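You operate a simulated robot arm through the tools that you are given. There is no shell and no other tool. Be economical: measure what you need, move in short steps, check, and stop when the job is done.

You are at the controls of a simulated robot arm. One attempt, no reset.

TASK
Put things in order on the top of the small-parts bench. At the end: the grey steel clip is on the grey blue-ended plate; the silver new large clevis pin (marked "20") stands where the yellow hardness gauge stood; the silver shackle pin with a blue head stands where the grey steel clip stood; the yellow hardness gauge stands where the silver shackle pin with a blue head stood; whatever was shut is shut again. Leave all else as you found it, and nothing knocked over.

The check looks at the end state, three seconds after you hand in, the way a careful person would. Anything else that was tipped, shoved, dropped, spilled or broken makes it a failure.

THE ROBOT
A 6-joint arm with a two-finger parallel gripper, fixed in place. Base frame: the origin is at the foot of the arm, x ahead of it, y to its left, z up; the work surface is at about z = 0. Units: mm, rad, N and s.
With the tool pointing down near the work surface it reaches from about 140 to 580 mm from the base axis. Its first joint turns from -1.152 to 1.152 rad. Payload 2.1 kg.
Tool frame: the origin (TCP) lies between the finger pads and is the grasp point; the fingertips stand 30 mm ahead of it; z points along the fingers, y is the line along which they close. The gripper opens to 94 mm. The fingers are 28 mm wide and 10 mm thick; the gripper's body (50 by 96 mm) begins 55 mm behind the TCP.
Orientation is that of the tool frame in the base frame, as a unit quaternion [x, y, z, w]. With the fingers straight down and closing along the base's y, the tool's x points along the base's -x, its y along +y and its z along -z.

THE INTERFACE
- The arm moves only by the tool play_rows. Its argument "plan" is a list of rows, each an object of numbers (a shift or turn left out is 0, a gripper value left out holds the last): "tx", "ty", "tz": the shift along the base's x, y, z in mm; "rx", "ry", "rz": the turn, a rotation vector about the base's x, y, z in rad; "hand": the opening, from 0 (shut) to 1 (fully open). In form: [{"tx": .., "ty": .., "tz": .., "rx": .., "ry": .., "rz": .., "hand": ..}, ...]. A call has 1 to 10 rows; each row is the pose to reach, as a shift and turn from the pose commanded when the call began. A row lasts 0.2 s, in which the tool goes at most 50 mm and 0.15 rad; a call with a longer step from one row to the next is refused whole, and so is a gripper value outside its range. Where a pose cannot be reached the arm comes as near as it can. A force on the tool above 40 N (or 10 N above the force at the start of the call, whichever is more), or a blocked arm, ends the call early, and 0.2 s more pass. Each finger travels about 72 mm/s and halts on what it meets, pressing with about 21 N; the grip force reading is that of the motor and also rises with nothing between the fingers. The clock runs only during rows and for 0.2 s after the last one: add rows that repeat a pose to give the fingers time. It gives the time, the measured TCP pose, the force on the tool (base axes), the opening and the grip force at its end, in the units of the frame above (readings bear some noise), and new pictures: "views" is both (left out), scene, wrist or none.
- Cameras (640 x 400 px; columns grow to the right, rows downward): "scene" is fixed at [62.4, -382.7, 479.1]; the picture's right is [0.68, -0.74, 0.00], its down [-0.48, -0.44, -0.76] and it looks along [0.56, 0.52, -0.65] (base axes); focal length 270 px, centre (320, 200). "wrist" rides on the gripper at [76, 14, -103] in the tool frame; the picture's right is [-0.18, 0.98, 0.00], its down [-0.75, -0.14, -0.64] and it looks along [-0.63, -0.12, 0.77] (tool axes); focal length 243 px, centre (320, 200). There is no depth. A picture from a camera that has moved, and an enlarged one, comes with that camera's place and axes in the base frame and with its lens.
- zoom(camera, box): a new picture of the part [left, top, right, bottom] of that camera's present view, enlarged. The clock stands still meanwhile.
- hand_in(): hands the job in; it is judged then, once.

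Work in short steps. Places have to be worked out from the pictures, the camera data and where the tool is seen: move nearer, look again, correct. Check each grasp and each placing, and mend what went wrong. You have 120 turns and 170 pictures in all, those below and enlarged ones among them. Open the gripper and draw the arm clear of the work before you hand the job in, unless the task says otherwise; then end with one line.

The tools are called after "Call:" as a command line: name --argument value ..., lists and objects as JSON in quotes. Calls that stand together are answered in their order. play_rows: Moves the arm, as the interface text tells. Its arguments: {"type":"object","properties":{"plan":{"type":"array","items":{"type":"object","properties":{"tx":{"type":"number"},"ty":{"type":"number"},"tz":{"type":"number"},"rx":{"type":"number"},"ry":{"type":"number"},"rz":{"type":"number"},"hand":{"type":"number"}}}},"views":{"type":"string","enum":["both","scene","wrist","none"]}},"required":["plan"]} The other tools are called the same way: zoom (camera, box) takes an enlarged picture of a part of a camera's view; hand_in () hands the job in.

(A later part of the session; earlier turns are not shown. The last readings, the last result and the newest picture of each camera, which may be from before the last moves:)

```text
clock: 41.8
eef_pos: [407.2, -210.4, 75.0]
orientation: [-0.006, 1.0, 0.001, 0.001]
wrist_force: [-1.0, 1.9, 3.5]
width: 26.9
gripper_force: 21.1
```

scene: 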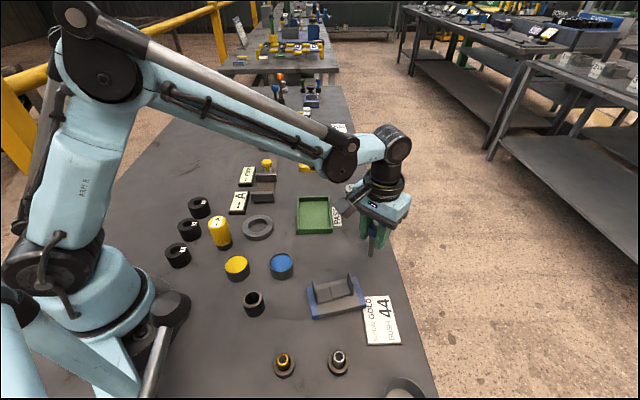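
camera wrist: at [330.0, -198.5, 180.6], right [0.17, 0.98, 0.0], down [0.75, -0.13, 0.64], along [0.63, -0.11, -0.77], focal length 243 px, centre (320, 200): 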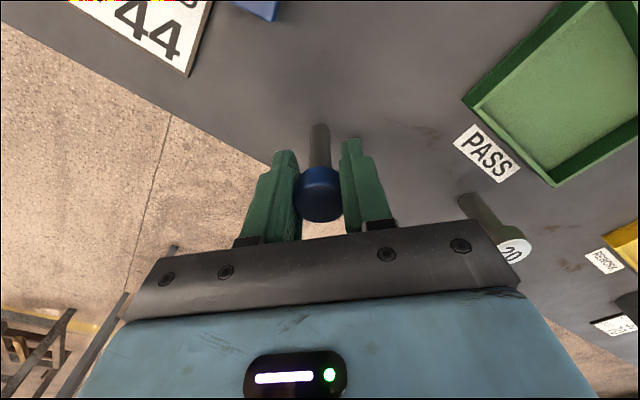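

The pin touches the bench (force went from -1.6 to +3.5 N). I'll release gently and rise.

Call:
play_rows --plan '[{"tz": 0.3, "hand": 0.32}, {"tz": 0.3, "hand": 0.4}, {"tz": 0.3, "hand": 0.55}, {"tz": 0.3, "hand": 0.6}, {"tz": 30}, {"tz": 70}, {"tz": 100}, {"tz": 100}]'

Call:
zoom --camera "scene" --box '[300, 200, 428, 280]'

```text
clock: 43.6
eef_pos: [406.7, -210.8, 174.9]
orientation: [-0.005, 1.0, 0.001, 0.001]
wrist_force: [-0.3, 0.4, -0.2]
width: 56.5
gripper_force: 0.1
camera wrist: at [330.7, -197.6, 275.4], right [0.17, 0.98, 0.0], down [0.75, -0.13, 0.64], along [0.63, -0.11, -0.77], focal length 243 px, centre (320, 200)
```

scene: 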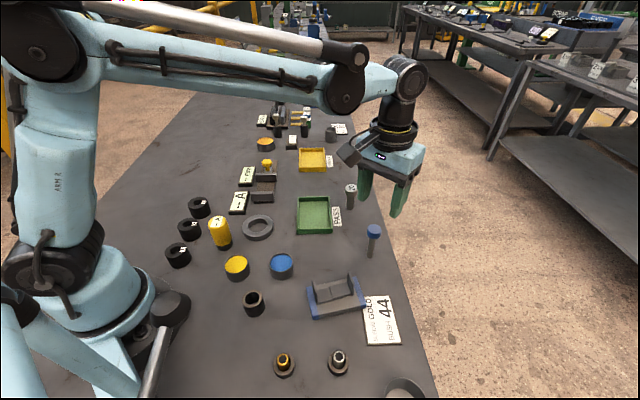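
wrist: 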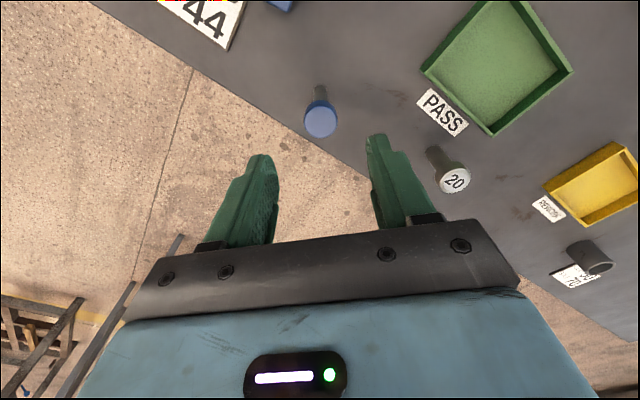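

```text
5.00 times, centred on (364, 240) of scene
camera zoom: at [62.4, -382.7, 479.1], right [0.68, -0.74, 0.0], down [-0.48, -0.44, -0.76], along [0.56, 0.52, -0.65], focal length 1349 px, centre (100, 0)
```

zoom: 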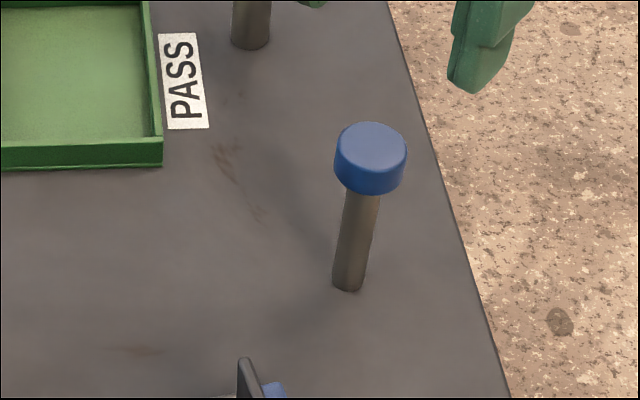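

The shackle pin stands on the clip's old spot. Now I'll move to the yellow gauge near (210,55).

Call:
play_rows --plan '[{"tx": -15, "ty": 28, "tz": 20}, {"tx": -40, "ty": 60, "tz": 30}, {"tx": -65, "ty": 95, "tz": 30}, {"tx": -90, "ty": 130, "tz": 30}, {"tx": -115, "ty": 165, "tz": 30}, {"tx": -140, "ty": 200, "tz": 30}, {"tx": -165, "ty": 232, "tz": 30}, {"tx": -190, "ty": 262, "tz": 30}, {"tx": -190, "ty": 262, "tz": 30, "hand": 0.8}]'

```text
clock: 45.6
eef_pos: [213.5, 53.1, 201.7]
orientation: [-0.006, 1.0, 0.001, 0.0]
wrist_force: [-0.2, -0.1, 0.2]
width: 74.9
gripper_force: 0.2
camera wrist: at [137.1, 66.8, 302.4], right [0.17, 0.98, 0.0], down [0.75, -0.13, 0.64], along [0.63, -0.11, -0.77], focal length 243 px, centre (320, 200)
```

scene: 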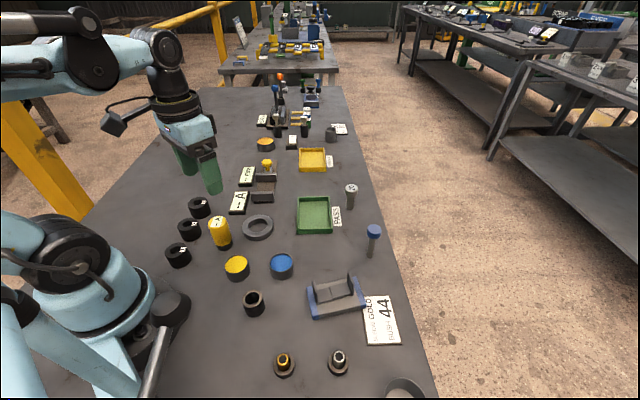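
wrist: 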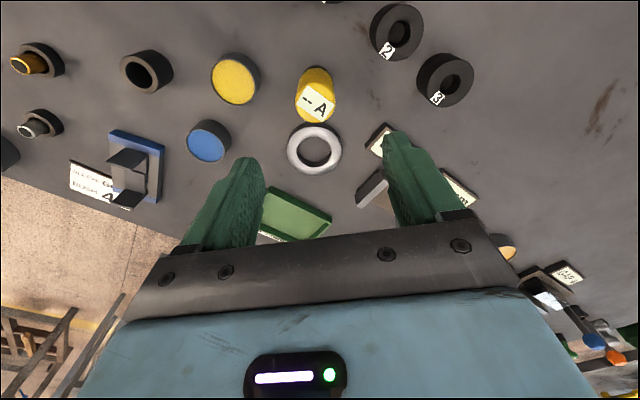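

Call:
zoom --camera "wrist" --box '[256, 40, 384, 140]'

Call:
zoom --camera "scene" --box '[160, 190, 288, 270]'

```text
4.00 times, centred on (320, 90) of wrist
camera zoom: at [137.1, 66.8, 302.4], right [0.17, 0.98, 0.0], down [0.75, -0.13, 0.64], along [0.63, -0.11, -0.77], focal length 970 px, centre (320, 640)
```

zoom: 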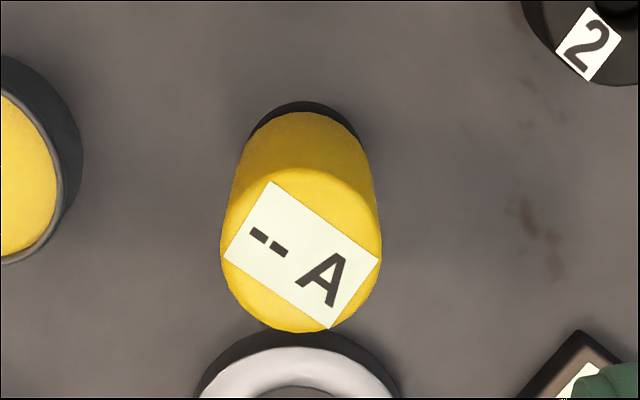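

```text
5.00 times, centred on (224, 230) of scene
camera zoom: at [62.4, -382.7, 479.1], right [0.68, -0.74, 0.0], down [-0.48, -0.44, -0.76], along [0.56, 0.52, -0.65], focal length 1349 px, centre (800, 50)
```

zoom: 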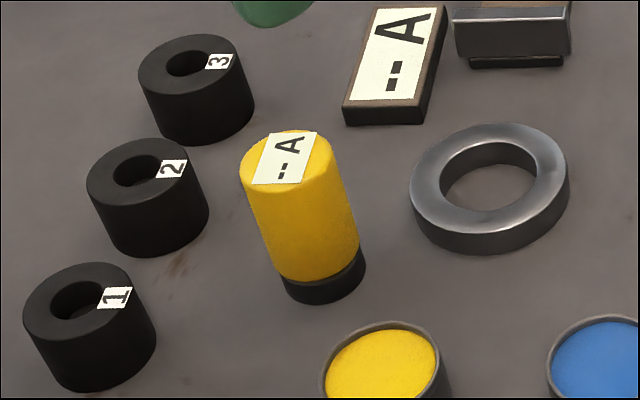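

The gauge is about 37 mm across and 73 mm tall, at about (211,50.5). I'll shift -2.5/-3 and descend around it.

Call:
play_rows --plan '[{"tx": -2.5, "ty": -3, "tz": -40, "hand": 0.68}, {"tx": -2.5, "ty": -3, "tz": -80}, {"tx": -2.5, "ty": -3, "tz": -95}, {"tx": -2.5, "ty": -3, "tz": -95}]' --views "wrist"

```text
clock: 46.6
eef_pos: [212.8, 46.8, 108.8]
orientation: [-0.005, 1.0, 0.001, 0.001]
wrist_force: [0.0, -0.1, -0.2]
width: 64.1
gripper_force: 0.1
camera wrist: at [135.4, 60.8, 209.3], right [0.17, 0.98, 0.0], down [0.75, -0.13, 0.64], along [0.63, -0.11, -0.77], focal length 243 px, centre (320, 200)
```

wrist: 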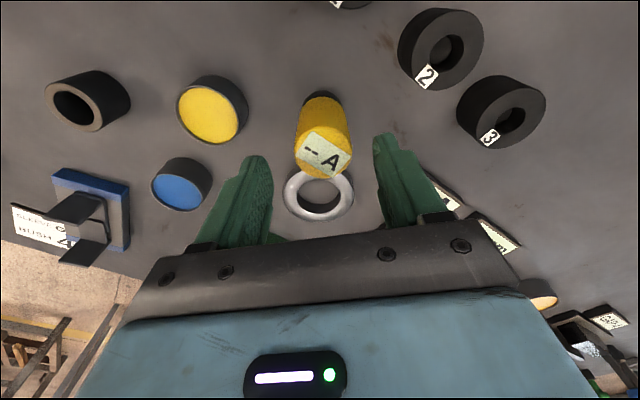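

Call:
play_rows --plan '[{"tx": -1.5, "ty": 1.5, "tz": -35}, {"tx": -1.5, "ty": 1.5, "tz": -63}, {"tx": -1.5, "ty": 1.5, "tz": -63, "hand": 0.5}, {"tx": -1.5, "ty": 1.5, "tz": -63, "hand": 0.35}, {"tx": -1.5, "ty": 1.5, "tz": -63, "hand": 0.35}, {"tx": -1.5, "ty": 1.5, "tz": -63, "hand": 0.35}]'

```text
clock: 48.0
eef_pos: [210.5, 48.8, 47.0]
orientation: [-0.006, 1.0, 0.001, 0.001]
wrist_force: [-0.2, 0.0, -0.3]
width: 37.1
gripper_force: 21.2
camera wrist: at [134.1, 61.4, 148.0], right [0.17, 0.98, 0.0], down [0.75, -0.13, 0.64], along [0.63, -0.11, -0.77], focal length 243 px, centre (320, 200)
```

scene: 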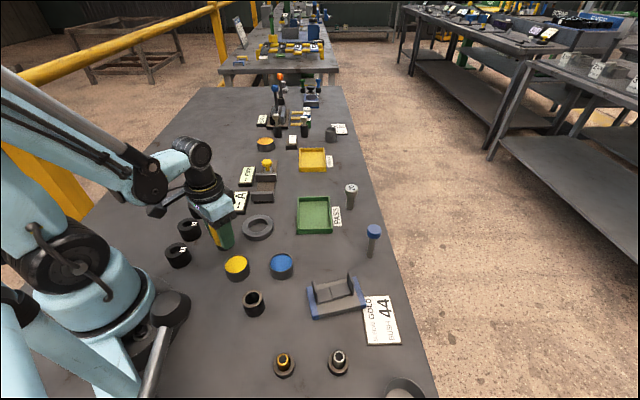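
wrist: 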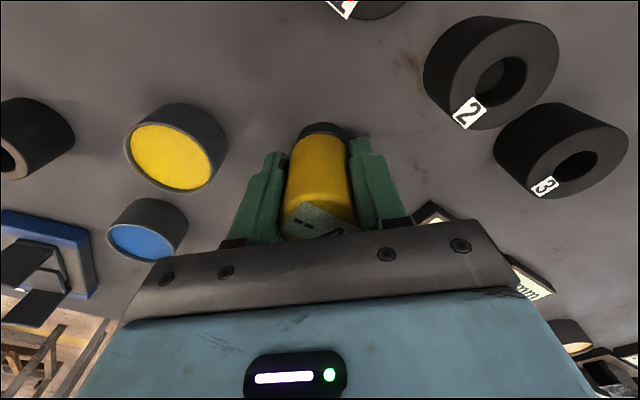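

The gauge is gripped (37.1 mm) with its spot at (210.5,48.8). I'll lift and carry it to the shackle pin's old spot at (418,315).

Call:
play_rows --plan '[{"tz": 35}, {"tz": 75}, {"tz": 100, "tx": 12, "ty": 15}, {"tz": 100, "tx": 40, "ty": 51}, {"tz": 100, "tx": 70, "ty": 90}, {"tz": 100, "tx": 100, "ty": 128}, {"tz": 100, "tx": 130, "ty": 167}, {"tz": 100, "tx": 160, "ty": 205}, {"tz": 100, "tx": 188, "ty": 241}, {"tz": 100, "tx": 207.5, "ty": 266.4}]' --views "none"

Call:
play_rows --plan '[{"tz": -30}, {"tz": -60}, {"tz": -80}, {"tz": -80}]'

Call:
zoom --camera "scene" --box '[200, 120, 280, 170]'

```text
clock: 50.2
eef_pos: [422.0, 320.4, 147.7]
orientation: [-0.006, 1.0, 0.001, 0.001]
wrist_force: [0.0, 0.3, -1.3]
width: 37.2
gripper_force: 20.7
```

```text
clock: 51.2
eef_pos: [418.3, 315.5, 66.1]
orientation: [-0.005, 1.0, 0.001, 0.001]
wrist_force: [0.3, -0.8, -1.2]
width: 37.6
gripper_force: 20.9
camera wrist: at [341.9, 328.7, 167.7], right [0.17, 0.98, 0.0], down [0.75, -0.13, 0.64], along [0.63, -0.11, -0.77], focal length 243 px, centre (320, 200)
```

scene: 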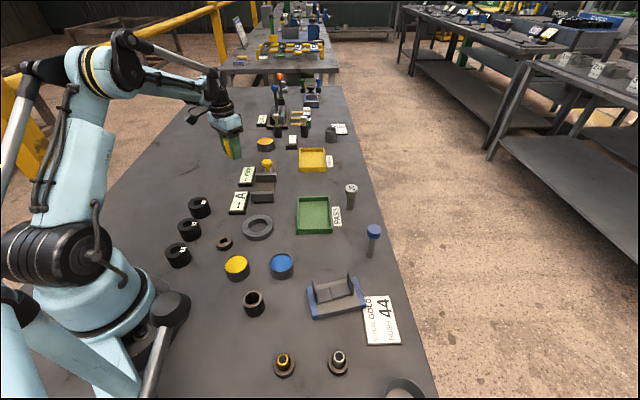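
wrist: 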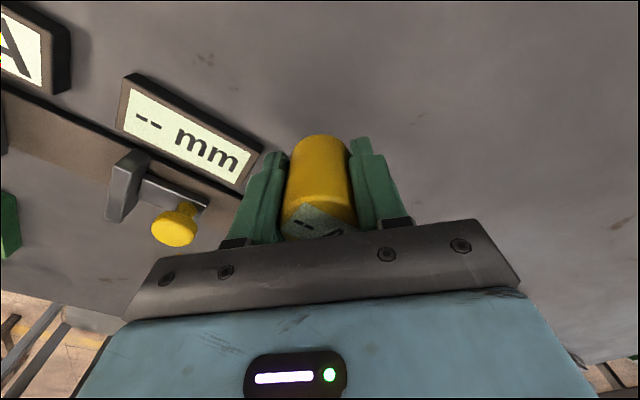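

```text
8.00 times, centred on (240, 145) of scene
camera zoom: at [62.4, -382.7, 479.1], right [0.68, -0.74, 0.0], down [-0.48, -0.44, -0.76], along [0.56, 0.52, -0.65], focal length 2159 px, centre (960, 640)
```

zoom: 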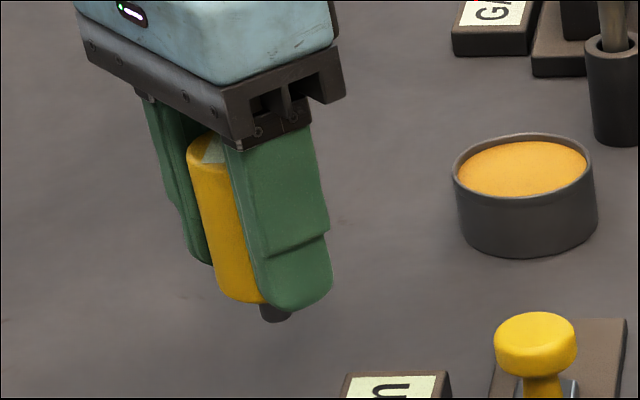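

A black ring has stayed behind where the gauge stood. I'll look closer at it.

Call:
zoom --camera "scene" --box '[192, 220, 256, 260]'

Call:
zoom --camera "scene" --box '[215, 140, 255, 165]'

```text
10.00 times, centred on (224, 240) of scene
camera zoom: at [62.4, -382.7, 479.1], right [0.68, -0.74, 0.0], down [-0.48, -0.44, -0.76], along [0.56, 0.52, -0.65], focal length 2698 px, centre (1280, -200)
```

zoom: 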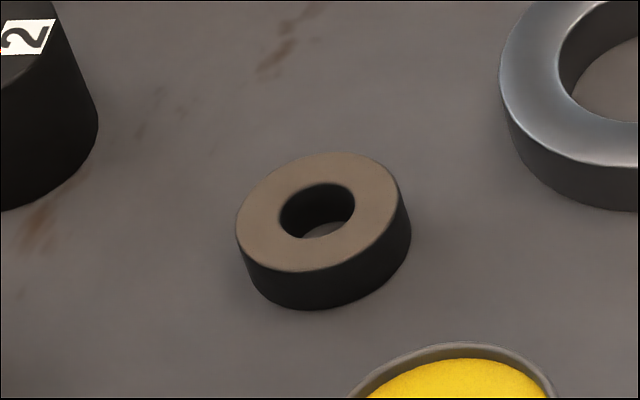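

```text
16.00 times, centred on (235, 152) of scene
camera zoom: at [62.4, -382.7, 479.1], right [0.68, -0.74, 0.0], down [-0.48, -0.44, -0.76], along [0.56, 0.52, -0.65], focal length 4317 px, centre (1680, 960)
```

zoom: 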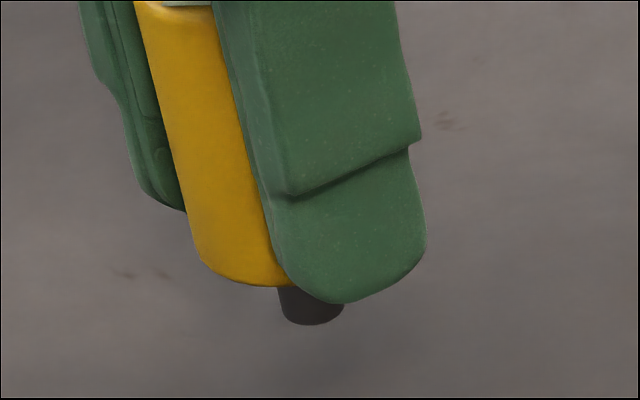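

The gauge's snout had been sitting in a separate ring. Before deciding, I'll compare the clevis pin's shank with the ring's hole.

Call:
zoom --camera "scene" --box '[326, 175, 374, 215]'

Call:
zoom --camera "scene" --box '[256, 70, 336, 130]'

```text
10.00 times, centred on (350, 195) of scene
camera zoom: at [62.4, -382.7, 479.1], right [0.68, -0.74, 0.0], down [-0.48, -0.44, -0.76], along [0.56, 0.52, -0.65], focal length 2698 px, centre (20, 250)
```

zoom: 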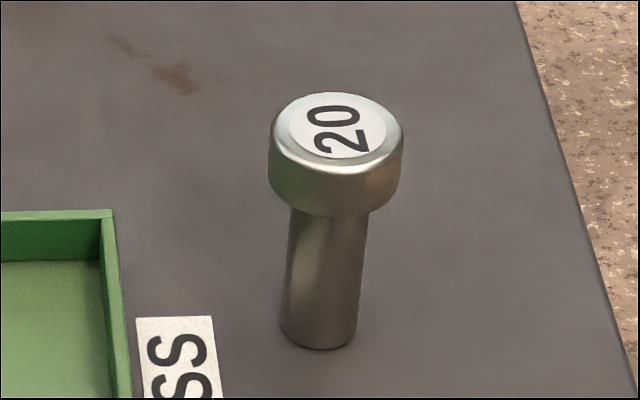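

```text
6.67 times, centred on (296, 100) of scene
camera zoom: at [62.4, -382.7, 479.1], right [0.68, -0.74, 0.0], down [-0.48, -0.44, -0.76], along [0.56, 0.52, -0.65], focal length 1799 px, centre (480, 867)
```

zoom: 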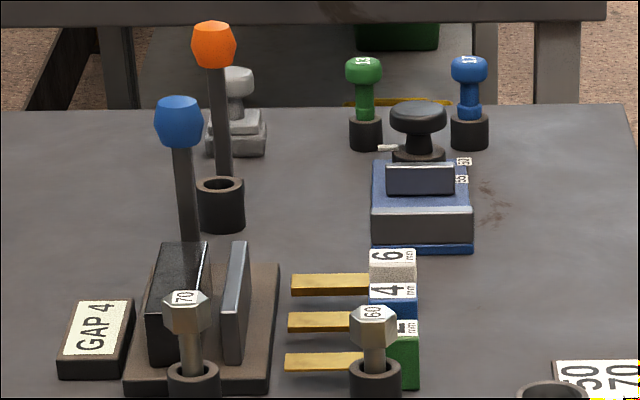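

The pin shank is about 20 mm and the ring hole about 17 mm, and the ring looks like the other fixed holders. First I'll stand the gauge at the shackle spot by lowering until contact.

Call:
play_rows --plan '[{"tz": -10}, {"tz": -16}, {"tz": -18}, {"tz": -18}]' --views "none"

Call:
zoom --camera "scene" --box '[215, 140, 255, 165]'

```text
clock: 52.2
eef_pos: [417.9, 317.6, 48.3]
orientation: [-0.005, 1.0, 0.001, -0.001]
wrist_force: [0.2, 0.0, -1.4]
width: 37.3
gripper_force: 20.6
```

```text
16.00 times, centred on (235, 152) of scene
camera zoom: at [62.4, -382.7, 479.1], right [0.68, -0.74, 0.0], down [-0.48, -0.44, -0.76], along [0.56, 0.52, -0.65], focal length 4317 px, centre (1680, 960)
```

zoom: 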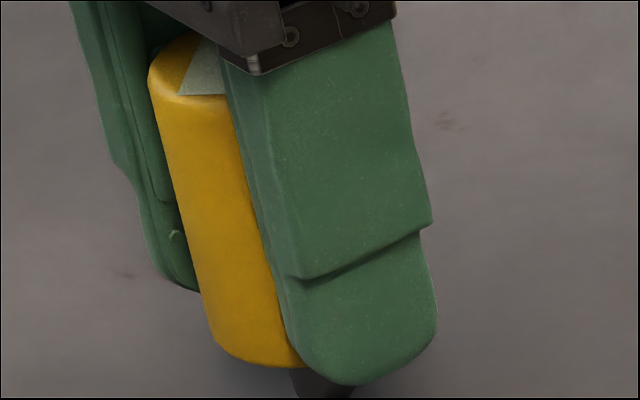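

Call:
play_rows --plan '[{"tz": -1}, {"tz": -2}, {"tz": -3}, {"tz": -3}]' --views "none"

```text
clock: 53.2
eef_pos: [419.6, 316.0, 46.3]
orientation: [-0.005, 1.0, 0.001, 0.0]
wrist_force: [-3.6, 0.3, 17.0]
width: 37.7
gripper_force: 20.8
```

Contact (17 N). I'll ease back 1 mm and check.

Call:
play_rows --plan '[{"tz": 1}, {"tz": 1.4}, {"tz": 1.4}]' --views "none"

Call:
zoom --camera "scene" --box '[210, 145, 250, 170]'

```text
clock: 54.0
eef_pos: [420.3, 314.8, 46.6]
orientation: [-0.005, 1.0, 0.001, 0.001]
wrist_force: [-0.3, 0.8, -0.8]
width: 37.3
gripper_force: 21.1
```

```text
16.00 times, centred on (230, 158) of scene
camera zoom: at [62.4, -382.7, 479.1], right [0.68, -0.74, 0.0], down [-0.48, -0.44, -0.76], along [0.56, 0.52, -0.65], focal length 4317 px, centre (1760, 880)
```

zoom: 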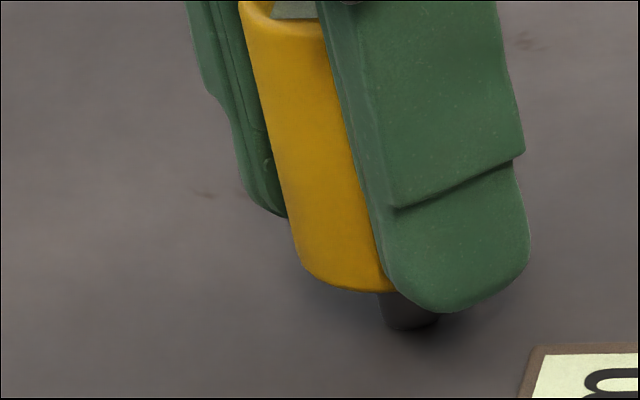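

The foot is on the original pin spot. I'll press 0.6 mm and open slowly, watching that it stays upright.

Call:
play_rows --plan '[{"tz": -0.6}, {"tz": -0.6, "hand": 0.405}, {"tz": -0.6, "hand": 0.42}, {"tz": -0.6, "hand": 0.44}, {"tz": -0.6, "hand": 0.44}]' --views "wrist"

Call:
zoom --camera "scene" --box '[200, 120, 280, 170]'

```text
clock: 55.2
eef_pos: [418.7, 316.3, 46.5]
orientation: [-0.005, 1.0, 0.001, 0.001]
wrist_force: [0.0, -0.1, -0.4]
width: 41.5
gripper_force: 0.1
camera wrist: at [342.4, 328.8, 146.6], right [0.17, 0.98, 0.0], down [0.75, -0.13, 0.64], along [0.63, -0.11, -0.77], focal length 243 px, centre (320, 200)
```

wrist: 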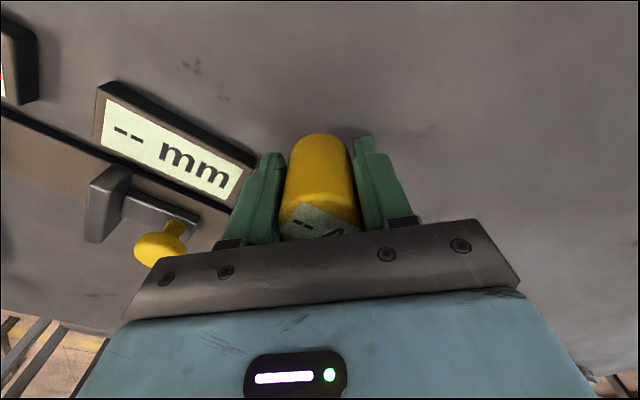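

```text
8.00 times, centred on (240, 145) of scene
camera zoom: at [62.4, -382.7, 479.1], right [0.68, -0.74, 0.0], down [-0.48, -0.44, -0.76], along [0.56, 0.52, -0.65], focal length 2159 px, centre (960, 640)
```

zoom: 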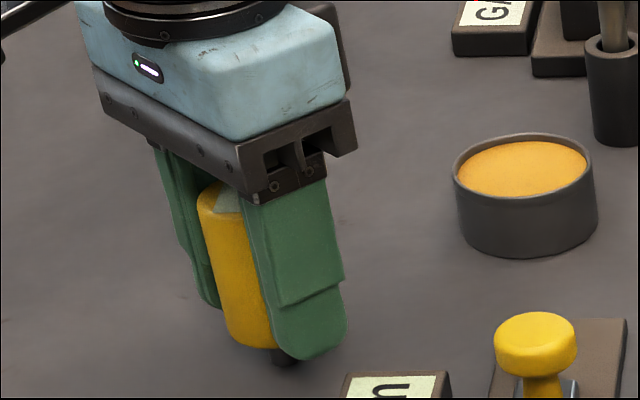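

Call:
play_rows --plan '[{"hand": 0.47}, {"hand": 0.5}, {"hand": 0.5}, {"hand": 0.5}]' --views "wrist"

```text
clock: 56.2
eef_pos: [419.3, 315.2, 45.6]
orientation: [-0.005, 1.0, 0.002, 0.001]
wrist_force: [0.5, -0.2, 0.2]
width: 47.0
gripper_force: 0.0
camera wrist: at [342.4, 328.8, 146.6], right [0.17, 0.98, 0.0], down [0.75, -0.13, 0.64], along [0.63, -0.11, -0.77], focal length 243 px, centre (320, 200)
```

wrist: 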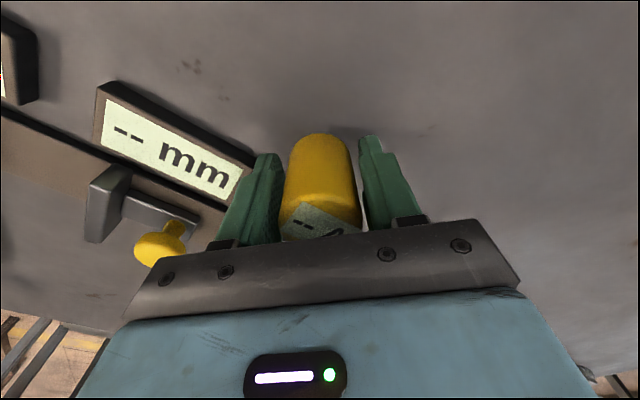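

Call:
zoom --camera "wrist" --box '[240, 120, 400, 245]'

Call:
zoom --camera "scene" --box '[210, 135, 260, 170]'

```text
3.20 times, centred on (320, 182) of wrist
camera zoom: at [342.4, 328.8, 146.6], right [0.17, 0.98, 0.0], down [0.75, -0.13, 0.64], along [0.63, -0.11, -0.77], focal length 776 px, centre (320, 256)
```

zoom: 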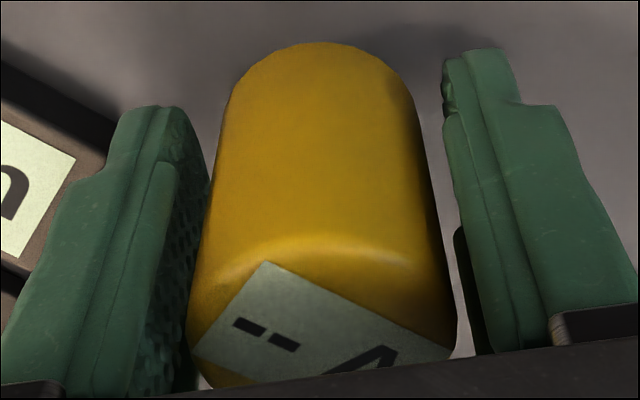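

```text
11.43 times, centred on (235, 152) of scene
camera zoom: at [62.4, -382.7, 479.1], right [0.68, -0.74, 0.0], down [-0.48, -0.44, -0.76], along [0.56, 0.52, -0.65], focal length 3084 px, centre (1291, 743)
```

zoom: 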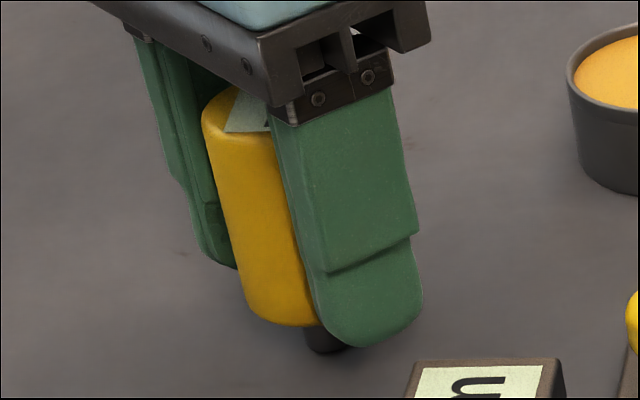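

The gauge stands free with gaps on both sides. I'll rise straight up.

Call:
play_rows --plan '[{"tz": 12, "hand": 0.52}, {"tz": 30, "hand": 0.52}, {"tz": 60, "hand": 0.52}, {"tz": 100, "hand": 0.52}, {"tz": 140, "hand": 0.52}, {"tz": 140, "hand": 0.52}]'

Call:
zoom --camera "scene" --box '[200, 120, 280, 170]'

```text
clock: 57.6
eef_pos: [420.5, 314.1, 187.1]
orientation: [-0.005, 1.0, 0.001, 0.0]
wrist_force: [-0.7, 0.2, 0.4]
width: 48.9
gripper_force: 0.0
camera wrist: at [343.0, 327.0, 288.1], right [0.17, 0.98, 0.0], down [0.75, -0.13, 0.64], along [0.63, -0.11, -0.77], focal length 243 px, centre (320, 200)
```

scene: 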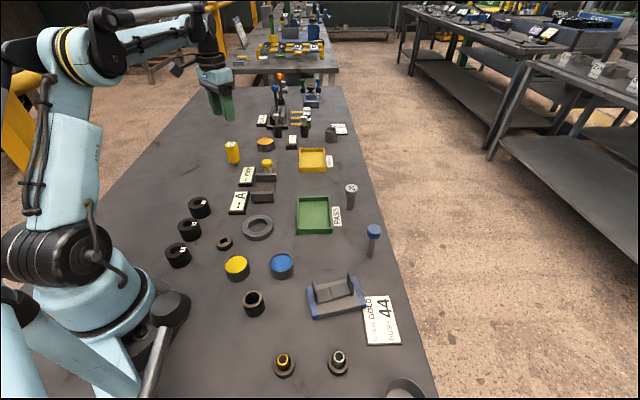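
wrist: 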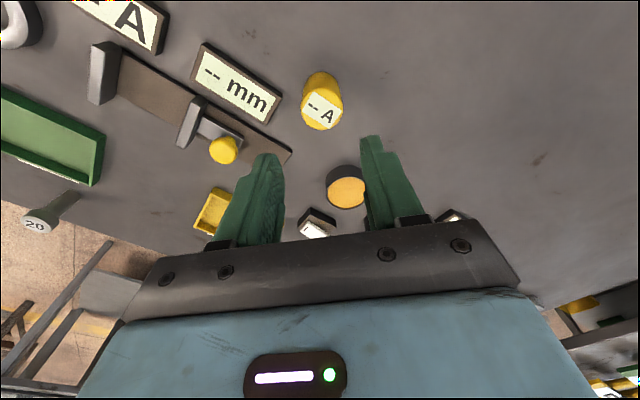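

```text
8.00 times, centred on (240, 145) of scene
camera zoom: at [62.4, -382.7, 479.1], right [0.68, -0.74, 0.0], down [-0.48, -0.44, -0.76], along [0.56, 0.52, -0.65], focal length 2159 px, centre (960, 640)
```

zoom: 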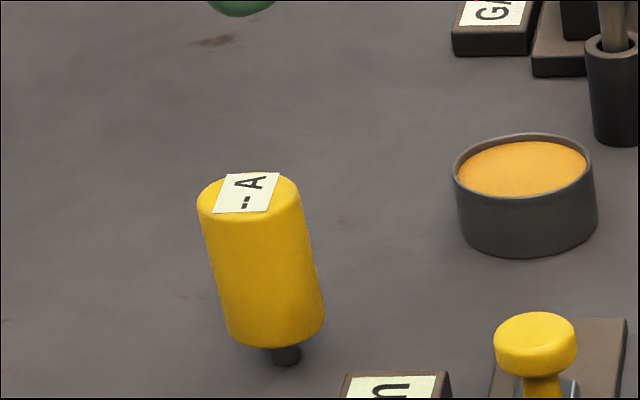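

The gauge stands upright. Next I'll check the ring left at the gauge's spot, retracing the shift.

Call:
play_rows --plan '[{"tx": -28, "ty": -36}, {"tx": -56, "ty": -72}, {"tx": -84, "ty": -108}, {"tx": -112, "ty": -144}, {"tx": -140, "ty": -180}, {"tx": -168, "ty": -216}, {"tx": -190, "ty": -244}, {"tx": -207.5, "ty": -266.4}, {"tx": -207.5, "ty": -266.4, "tz": -40}, {"tx": -207.5, "ty": -266.4, "tz": -75}]' --views "wrist"

Call:
zoom --camera "wrist" --box '[256, 80, 384, 180]'

```text
clock: 59.8
eef_pos: [211.7, 48.3, 111.7]
orientation: [-0.005, 1.0, 0.001, 0.001]
wrist_force: [0.1, -1.1, -0.1]
width: 49.0
gripper_force: 0.0
camera wrist: at [135.4, 61.7, 212.7], right [0.17, 0.98, 0.0], down [0.75, -0.13, 0.64], along [0.63, -0.11, -0.77], focal length 243 px, centre (320, 200)
```

wrist: 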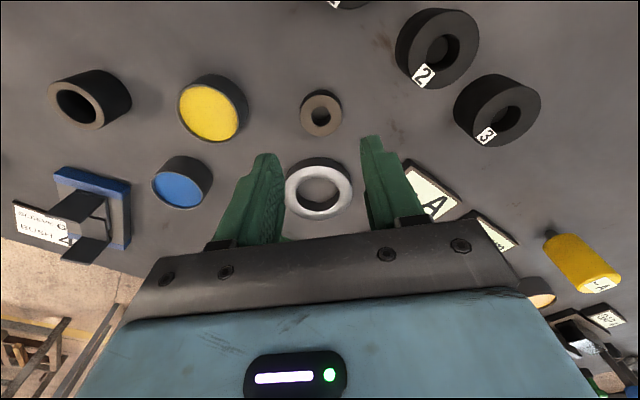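

```text
4.00 times, centred on (320, 130) of wrist
camera zoom: at [135.4, 61.7, 212.7], right [0.17, 0.98, 0.0], down [0.75, -0.13, 0.64], along [0.63, -0.11, -0.77], focal length 970 px, centre (320, 480)
```

zoom: 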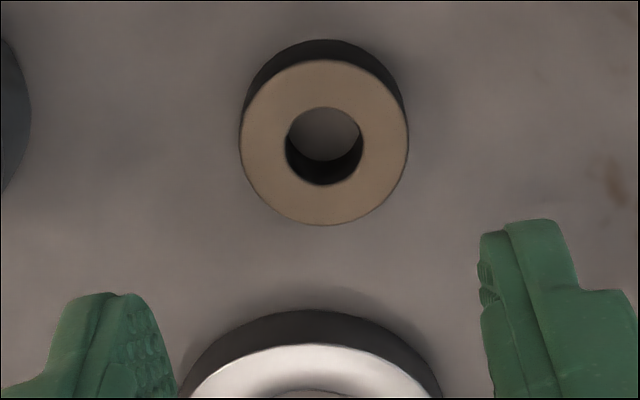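

The ring is Ø35 with a Ø16 hole at (210,49.5), too narrow for the 20 mm shank. I'll grip it gently and lift a few mm to see whether it is fixed.

Call:
play_rows --plan '[{"tx": -1, "ty": 0.5, "tz": -40}, {"tx": -1, "ty": 0.5, "tz": -74}, {"tx": -1, "ty": 0.5, "tz": -74, "hand": 0.4}, {"tx": -1, "ty": 0.5, "tz": -74, "hand": 0.32}, {"tx": -1, "ty": 0.5, "tz": -74, "hand": 0.32}, {"tx": -1, "ty": 0.5, "tz": -72, "hand": 0.32}, {"tx": -1, "ty": 0.5, "tz": -72, "hand": 0.32}]' --views "none"

```text
clock: 61.4
eef_pos: [210.6, 51.0, 40.7]
orientation: [-0.005, 1.0, 0.0, 0.001]
wrist_force: [2.1, -13.3, -13.3]
width: 37.8
gripper_force: 6.7
```

The ring resists firmly (13 N against a 2 mm lift), so it is a fixed nest and the pin must stand on it. I'll release it and move to the clevis pin.

Call:
play_rows --plan '[{"tz": -2, "hand": 0.5}, {"tz": -2, "hand": 0.55}, {"tz": -2, "hand": 0.55}, {"tz": 40}, {"tz": 85}, {"tz": 130}, {"tz": 150, "tx": 20, "ty": -8}, {"tz": 150, "tx": 62, "ty": -24}, {"tz": 150, "tx": 105, "ty": -41}, {"tz": 150, "tx": 150, "ty": -58}]' --views "none"

Call:
play_rows --plan '[{"tx": 45, "ty": -17}, {"tx": 90, "ty": -36}, {"tx": 130, "ty": -54}, {"tx": 145, "ty": -62}, {"tx": 145, "ty": -62}]'

```text
clock: 63.6
eef_pos: [359.3, -7.4, 193.2]
orientation: [-0.005, 1.0, 0.001, 0.001]
wrist_force: [0.1, 0.6, 0.1]
width: 51.5
gripper_force: 0.0
```

```text
clock: 64.8
eef_pos: [504.4, -72.0, 188.1]
orientation: [-0.005, 1.0, 0.001, 0.001]
wrist_force: [-0.3, -0.7, -0.3]
width: 51.8
gripper_force: 0.1
camera wrist: at [428.1, -57.9, 290.1], right [0.17, 0.98, 0.0], down [0.75, -0.13, 0.64], along [0.63, -0.11, -0.77], focal length 243 px, centre (320, 200)
```

scene: 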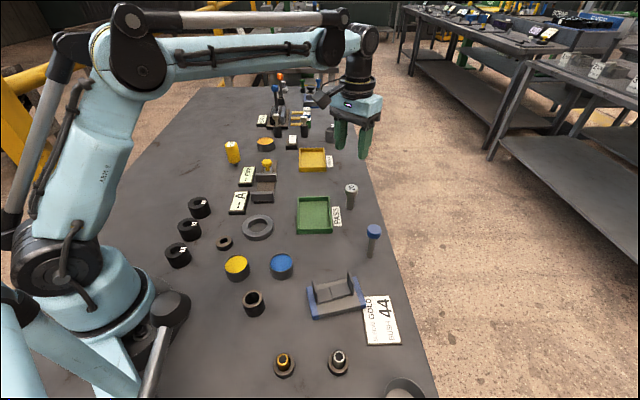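
wrist: 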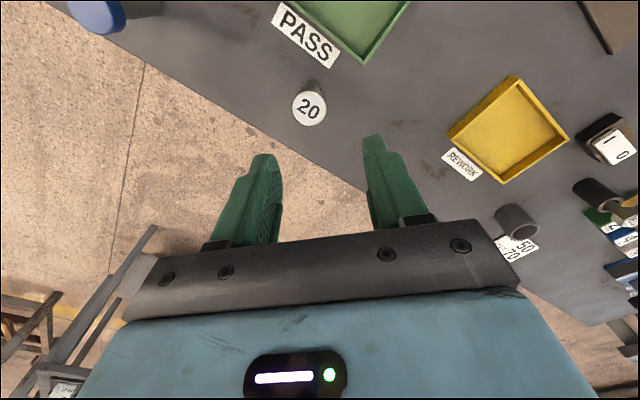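

The clevis pin is at about (500.5,-81.5), top at z≈69, head about 34 mm across. I'll shift -4/-10 and descend partway.

Call:
play_rows --plan '[{"tx": -4, "ty": -10, "hand": 0.62}, {"tx": -4, "ty": -10, "tz": -40}, {"tx": -4, "ty": -10, "tz": -75}, {"tx": -4, "ty": -10, "tz": -75}]' --views "wrist"

```text
clock: 65.8
eef_pos: [502.3, -79.9, 113.6]
orientation: [-0.006, 1.0, 0.001, 0.0]
wrist_force: [0.4, -0.7, 1.2]
width: 58.2
gripper_force: 0.1
camera wrist: at [425.9, -66.9, 214.5], right [0.17, 0.98, 0.0], down [0.75, -0.13, 0.64], along [0.63, -0.11, -0.77], focal length 243 px, centre (320, 200)
```

wrist: 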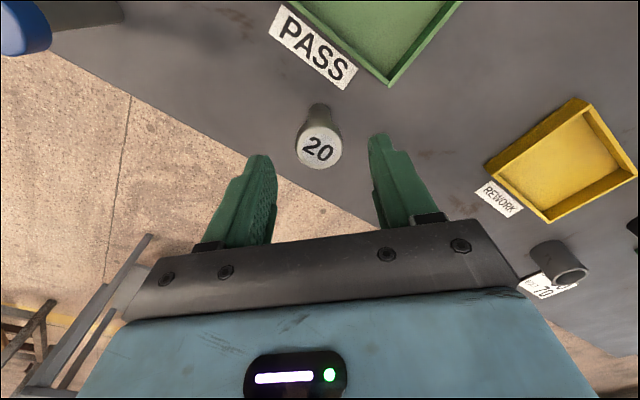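

Call:
play_rows --plan '[{"tx": 0.5, "ty": -1.2, "tz": -30}, {"tx": 0.5, "ty": -1.2, "tz": -54}, {"tx": 0.5, "ty": -1.2, "tz": -54, "hand": 0.45}, {"tx": 0.5, "ty": -1.2, "tz": -54, "hand": 0.3}, {"tx": 0.5, "ty": -1.2, "tz": -54, "hand": 0.3}, {"tx": 0.5, "ty": -1.2, "tz": -54, "hand": 0.3}]' --views "wrist"

Call:
zoom --camera "scene" --box '[310, 155, 390, 215]'

```text
clock: 67.2
eef_pos: [501.7, -79.7, 62.1]
orientation: [-0.005, 1.0, 0.001, 0.001]
wrist_force: [-0.2, -0.4, -0.4]
width: 33.3
gripper_force: 20.5
camera wrist: at [423.9, -66.2, 162.8], right [0.17, 0.98, 0.0], down [0.75, -0.13, 0.64], along [0.63, -0.11, -0.77], focal length 243 px, centre (320, 200)
```

wrist: 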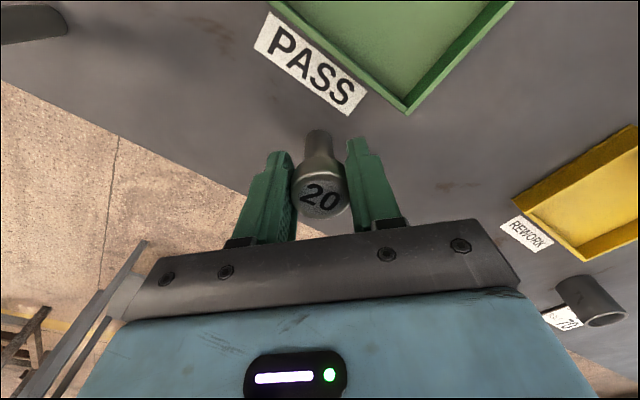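

```text
6.67 times, centred on (350, 185) of scene
camera zoom: at [62.4, -382.7, 479.1], right [0.68, -0.74, 0.0], down [-0.48, -0.44, -0.76], along [0.56, 0.52, -0.65], focal length 1799 px, centre (120, 300)
```

zoom: 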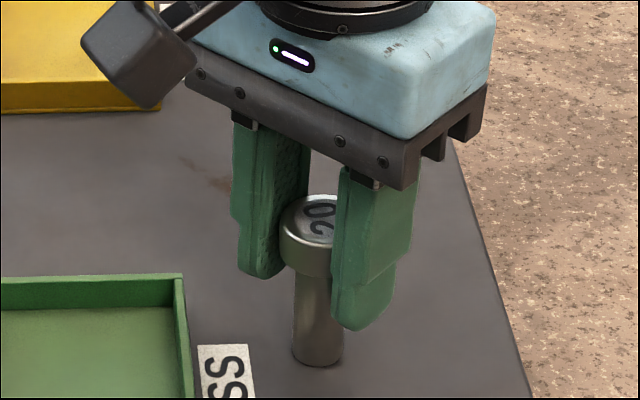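

The head is gripped (33.3 mm). I'll lift and carry it above the gauge's old nest.

Call:
play_rows --plan '[{"tz": 35}, {"tz": 75}, {"tz": 100, "tx": -20, "ty": 9}, {"tz": 100, "tx": -60, "ty": 27}, {"tz": 100, "tx": -102, "ty": 46}, {"tz": 100, "tx": -145, "ty": 65}, {"tz": 100, "tx": -188, "ty": 84.6}, {"tz": 100, "tx": -230, "ty": 103.5}, {"tz": 100, "tx": -268, "ty": 120.6}, {"tz": 100, "tx": -290.5, "ty": 130.7}]' --views "none"

Call:
play_rows --plan '[{"tz": -30}, {"tz": -60}, {"tz": -74}, {"tz": -74}]'

Call:
zoom --camera "scene" --box '[184, 210, 264, 260]'

Call:
zoom --camera "wrist" --box '[256, 90, 384, 210]'

```text
clock: 69.4
eef_pos: [212.4, 49.2, 158.3]
orientation: [-0.005, 1.0, 0.001, 0.001]
wrist_force: [-0.8, 0.5, -2.8]
width: 33.2
gripper_force: 21.1
```

```text
clock: 70.4
eef_pos: [211.3, 50.8, 87.3]
orientation: [-0.005, 1.0, 0.001, 0.001]
wrist_force: [-0.1, -0.9, -2.4]
width: 33.3
gripper_force: 20.9
camera wrist: at [134.4, 63.9, 187.6], right [0.17, 0.98, 0.0], down [0.75, -0.13, 0.64], along [0.63, -0.11, -0.77], focal length 243 px, centre (320, 200)
```

scene: 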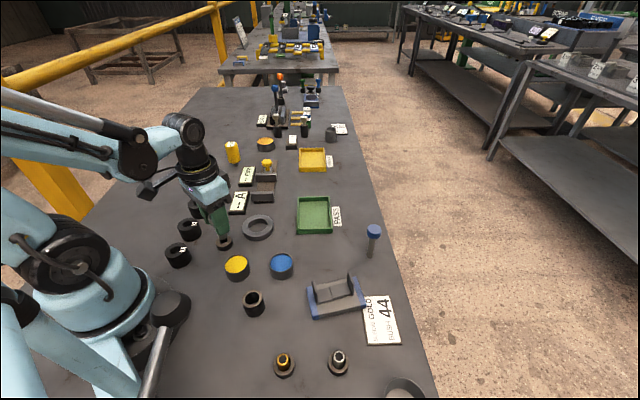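
wrist: 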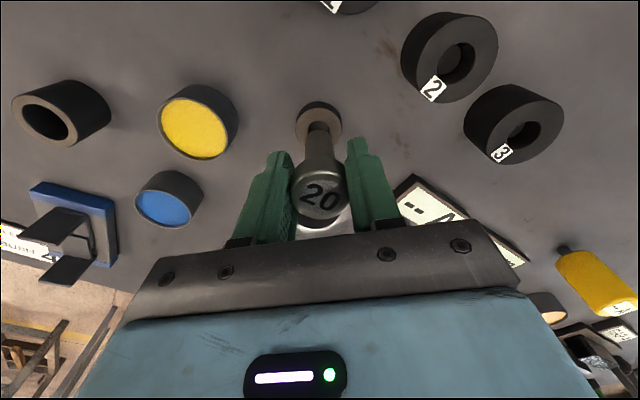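

```text
8.00 times, centred on (224, 235) of scene
camera zoom: at [62.4, -382.7, 479.1], right [0.68, -0.74, 0.0], down [-0.48, -0.44, -0.76], along [0.56, 0.52, -0.65], focal length 2159 px, centre (1088, -80)
```

zoom: 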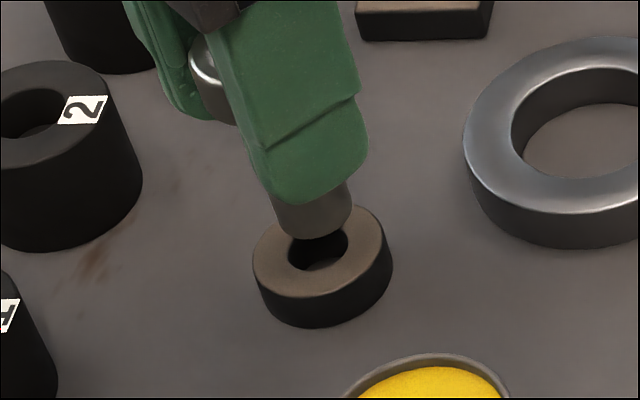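

```text
3.33 times, centred on (320, 150) of wrist
camera zoom: at [134.4, 63.9, 187.6], right [0.17, 0.98, 0.0], down [0.75, -0.13, 0.64], along [0.63, -0.11, -0.77], focal length 809 px, centre (320, 367)
```

zoom: 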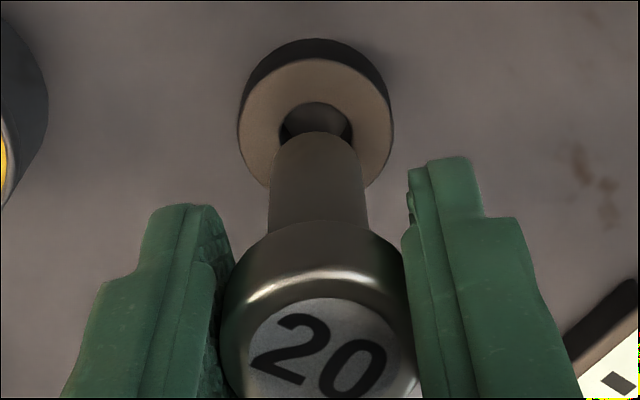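

The pin bottom is about 12 mm above the ring and nearly centred. I'll nudge -1.5/-1 mm and lower towards the ring top.

Call:
play_rows --plan '[{"tx": -1.5, "ty": -1, "tz": -4}, {"tx": -1.5, "ty": -1, "tz": -7}, {"tx": -1.5, "ty": -1, "tz": -8}, {"tx": -1.5, "ty": -1, "tz": -8}]' --views "none"

Call:
zoom --camera "scene" --box '[184, 210, 264, 260]'

Call:
zoom --camera "wrist" --box '[272, 90, 368, 170]'

```text
clock: 71.4
eef_pos: [210.4, 48.5, 78.5]
orientation: [-0.006, 1.0, 0.001, 0.002]
wrist_force: [-0.3, 0.0, -1.9]
width: 33.1
gripper_force: 20.3
```

```text
8.00 times, centred on (224, 235) of scene
camera zoom: at [62.4, -382.7, 479.1], right [0.68, -0.74, 0.0], down [-0.48, -0.44, -0.76], along [0.56, 0.52, -0.65], focal length 2159 px, centre (1088, -80)
```

zoom: 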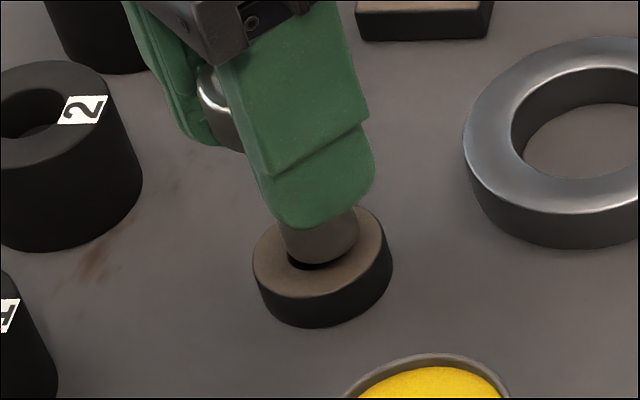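

```text
5.00 times, centred on (320, 130) of wrist
camera zoom: at [133.7, 62.7, 179.0], right [0.17, 0.98, 0.0], down [0.75, -0.13, 0.64], along [0.63, -0.11, -0.77], focal length 1213 px, centre (320, 550)
```

zoom: 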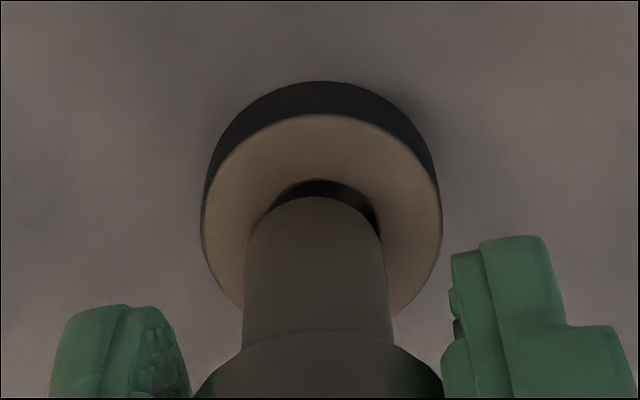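

The pin is about 2 mm too far in x. I'll shift -1.7 and lower to contact in small steps.

Call:
play_rows --plan '[{"tx": -1.7}, {"tx": -1.7, "tz": -1}, {"tx": -1.7, "tz": -2}, {"tx": -1.7, "tz": -2}]' --views "none"

```text
clock: 72.4
eef_pos: [208.0, 48.5, 76.0]
orientation: [-0.005, 1.0, 0.001, 0.001]
wrist_force: [-0.5, -0.3, -1.7]
width: 33.0
gripper_force: 21.2
```

Call:
play_rows --plan '[{"tz": -1}, {"tz": -1.7}, {"tz": -2.2}, {"tz": -2.2}]' --views "none"

Call:
zoom --camera "wrist" --box '[272, 90, 368, 170]'

Call:
zoom --camera "scene" --box '[200, 220, 248, 250]'

```text
clock: 73.4
eef_pos: [210.0, 48.1, 73.9]
orientation: [-0.005, 1.0, 0.0, 0.002]
wrist_force: [4.2, -9.6, 20.6]
width: 32.3
gripper_force: 21.7
```

```text
5.00 times, centred on (320, 130) of wrist
camera zoom: at [132.7, 61.9, 174.4], right [0.17, 0.98, 0.0], down [0.75, -0.13, 0.64], along [0.63, -0.11, -0.76], focal length 1213 px, centre (320, 550)
```

zoom: 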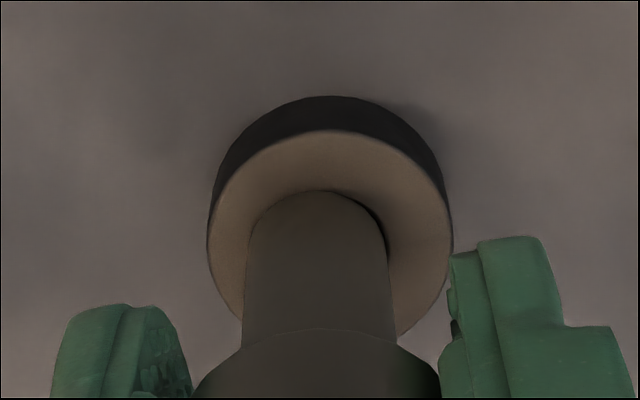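

```text
13.33 times, centred on (224, 235) of scene
camera zoom: at [62.3, -382.7, 479.1], right [0.68, -0.74, 0.0], down [-0.48, -0.44, -0.76], along [0.56, 0.52, -0.65], focal length 3598 px, centre (1600, -267)
```

zoom: 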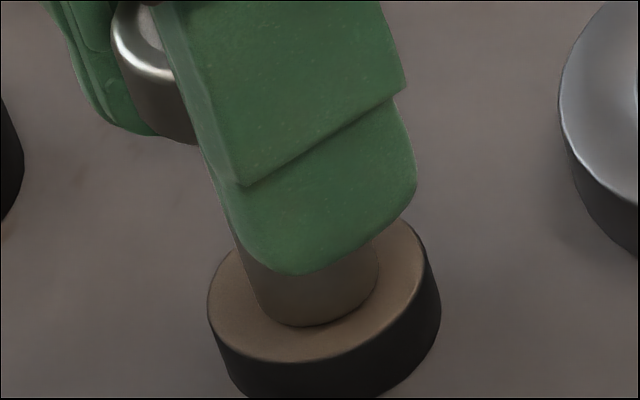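

Contact at 20 N with about 2 mm of lateral offset. I'll lift 3 mm, shift +1.5 in y and re-seat lightly.

Call:
play_rows --plan '[{"tz": 2}, {"tz": 3, "ty": 1.5}, {"tz": 3, "ty": 1.5}, {"tz": 2, "ty": 1.5}, {"tz": 1.2, "ty": 1.5}, {"tz": 0.7, "ty": 1.5}, {"tz": 0.7, "ty": 1.5}]' --views "none"

Call:
zoom --camera "wrist" --box '[272, 90, 368, 170]'

```text
clock: 75.0
eef_pos: [208.7, 50.1, 74.6]
orientation: [-0.005, 1.0, 0.0, 0.001]
wrist_force: [0.9, -0.3, -2.0]
width: 32.1
gripper_force: 21.1
```

```text
5.00 times, centred on (320, 130) of wrist
camera zoom: at [132.4, 63.2, 175.5], right [0.17, 0.98, 0.0], down [0.75, -0.13, 0.64], along [0.63, -0.11, -0.77], focal length 1213 px, centre (320, 550)
```

zoom: 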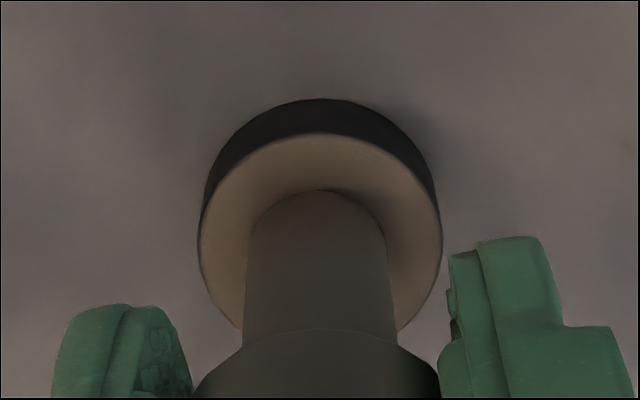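

It's well centred now. I'll lower 0.5–1 mm to a light touch.

Call:
play_rows --plan '[{"tz": -0.4}, {"tz": -0.8}, {"tz": -0.8}]' --views "none"

Call:
zoom --camera "scene" --box '[184, 200, 264, 260]'

```text
clock: 75.8
eef_pos: [209.8, 49.3, 73.8]
orientation: [-0.005, 1.0, 0.001, 0.002]
wrist_force: [-2.4, -3.9, 15.4]
width: 32.4
gripper_force: 21.2
```

```text
6.67 times, centred on (224, 230) of scene
camera zoom: at [62.3, -382.7, 479.1], right [0.68, -0.74, 0.0], down [-0.48, -0.44, -0.76], along [0.56, 0.52, -0.65], focal length 1799 px, centre (960, 0)
```

zoom: 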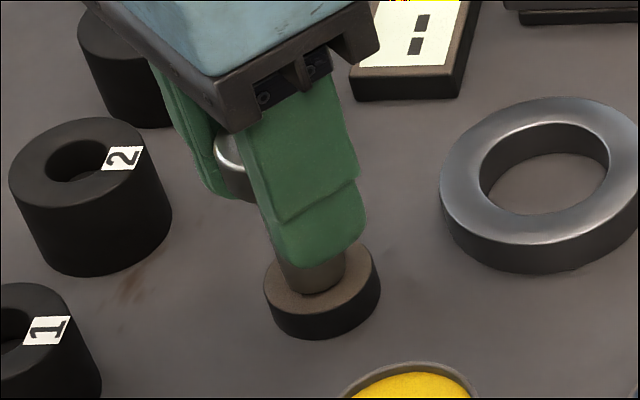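

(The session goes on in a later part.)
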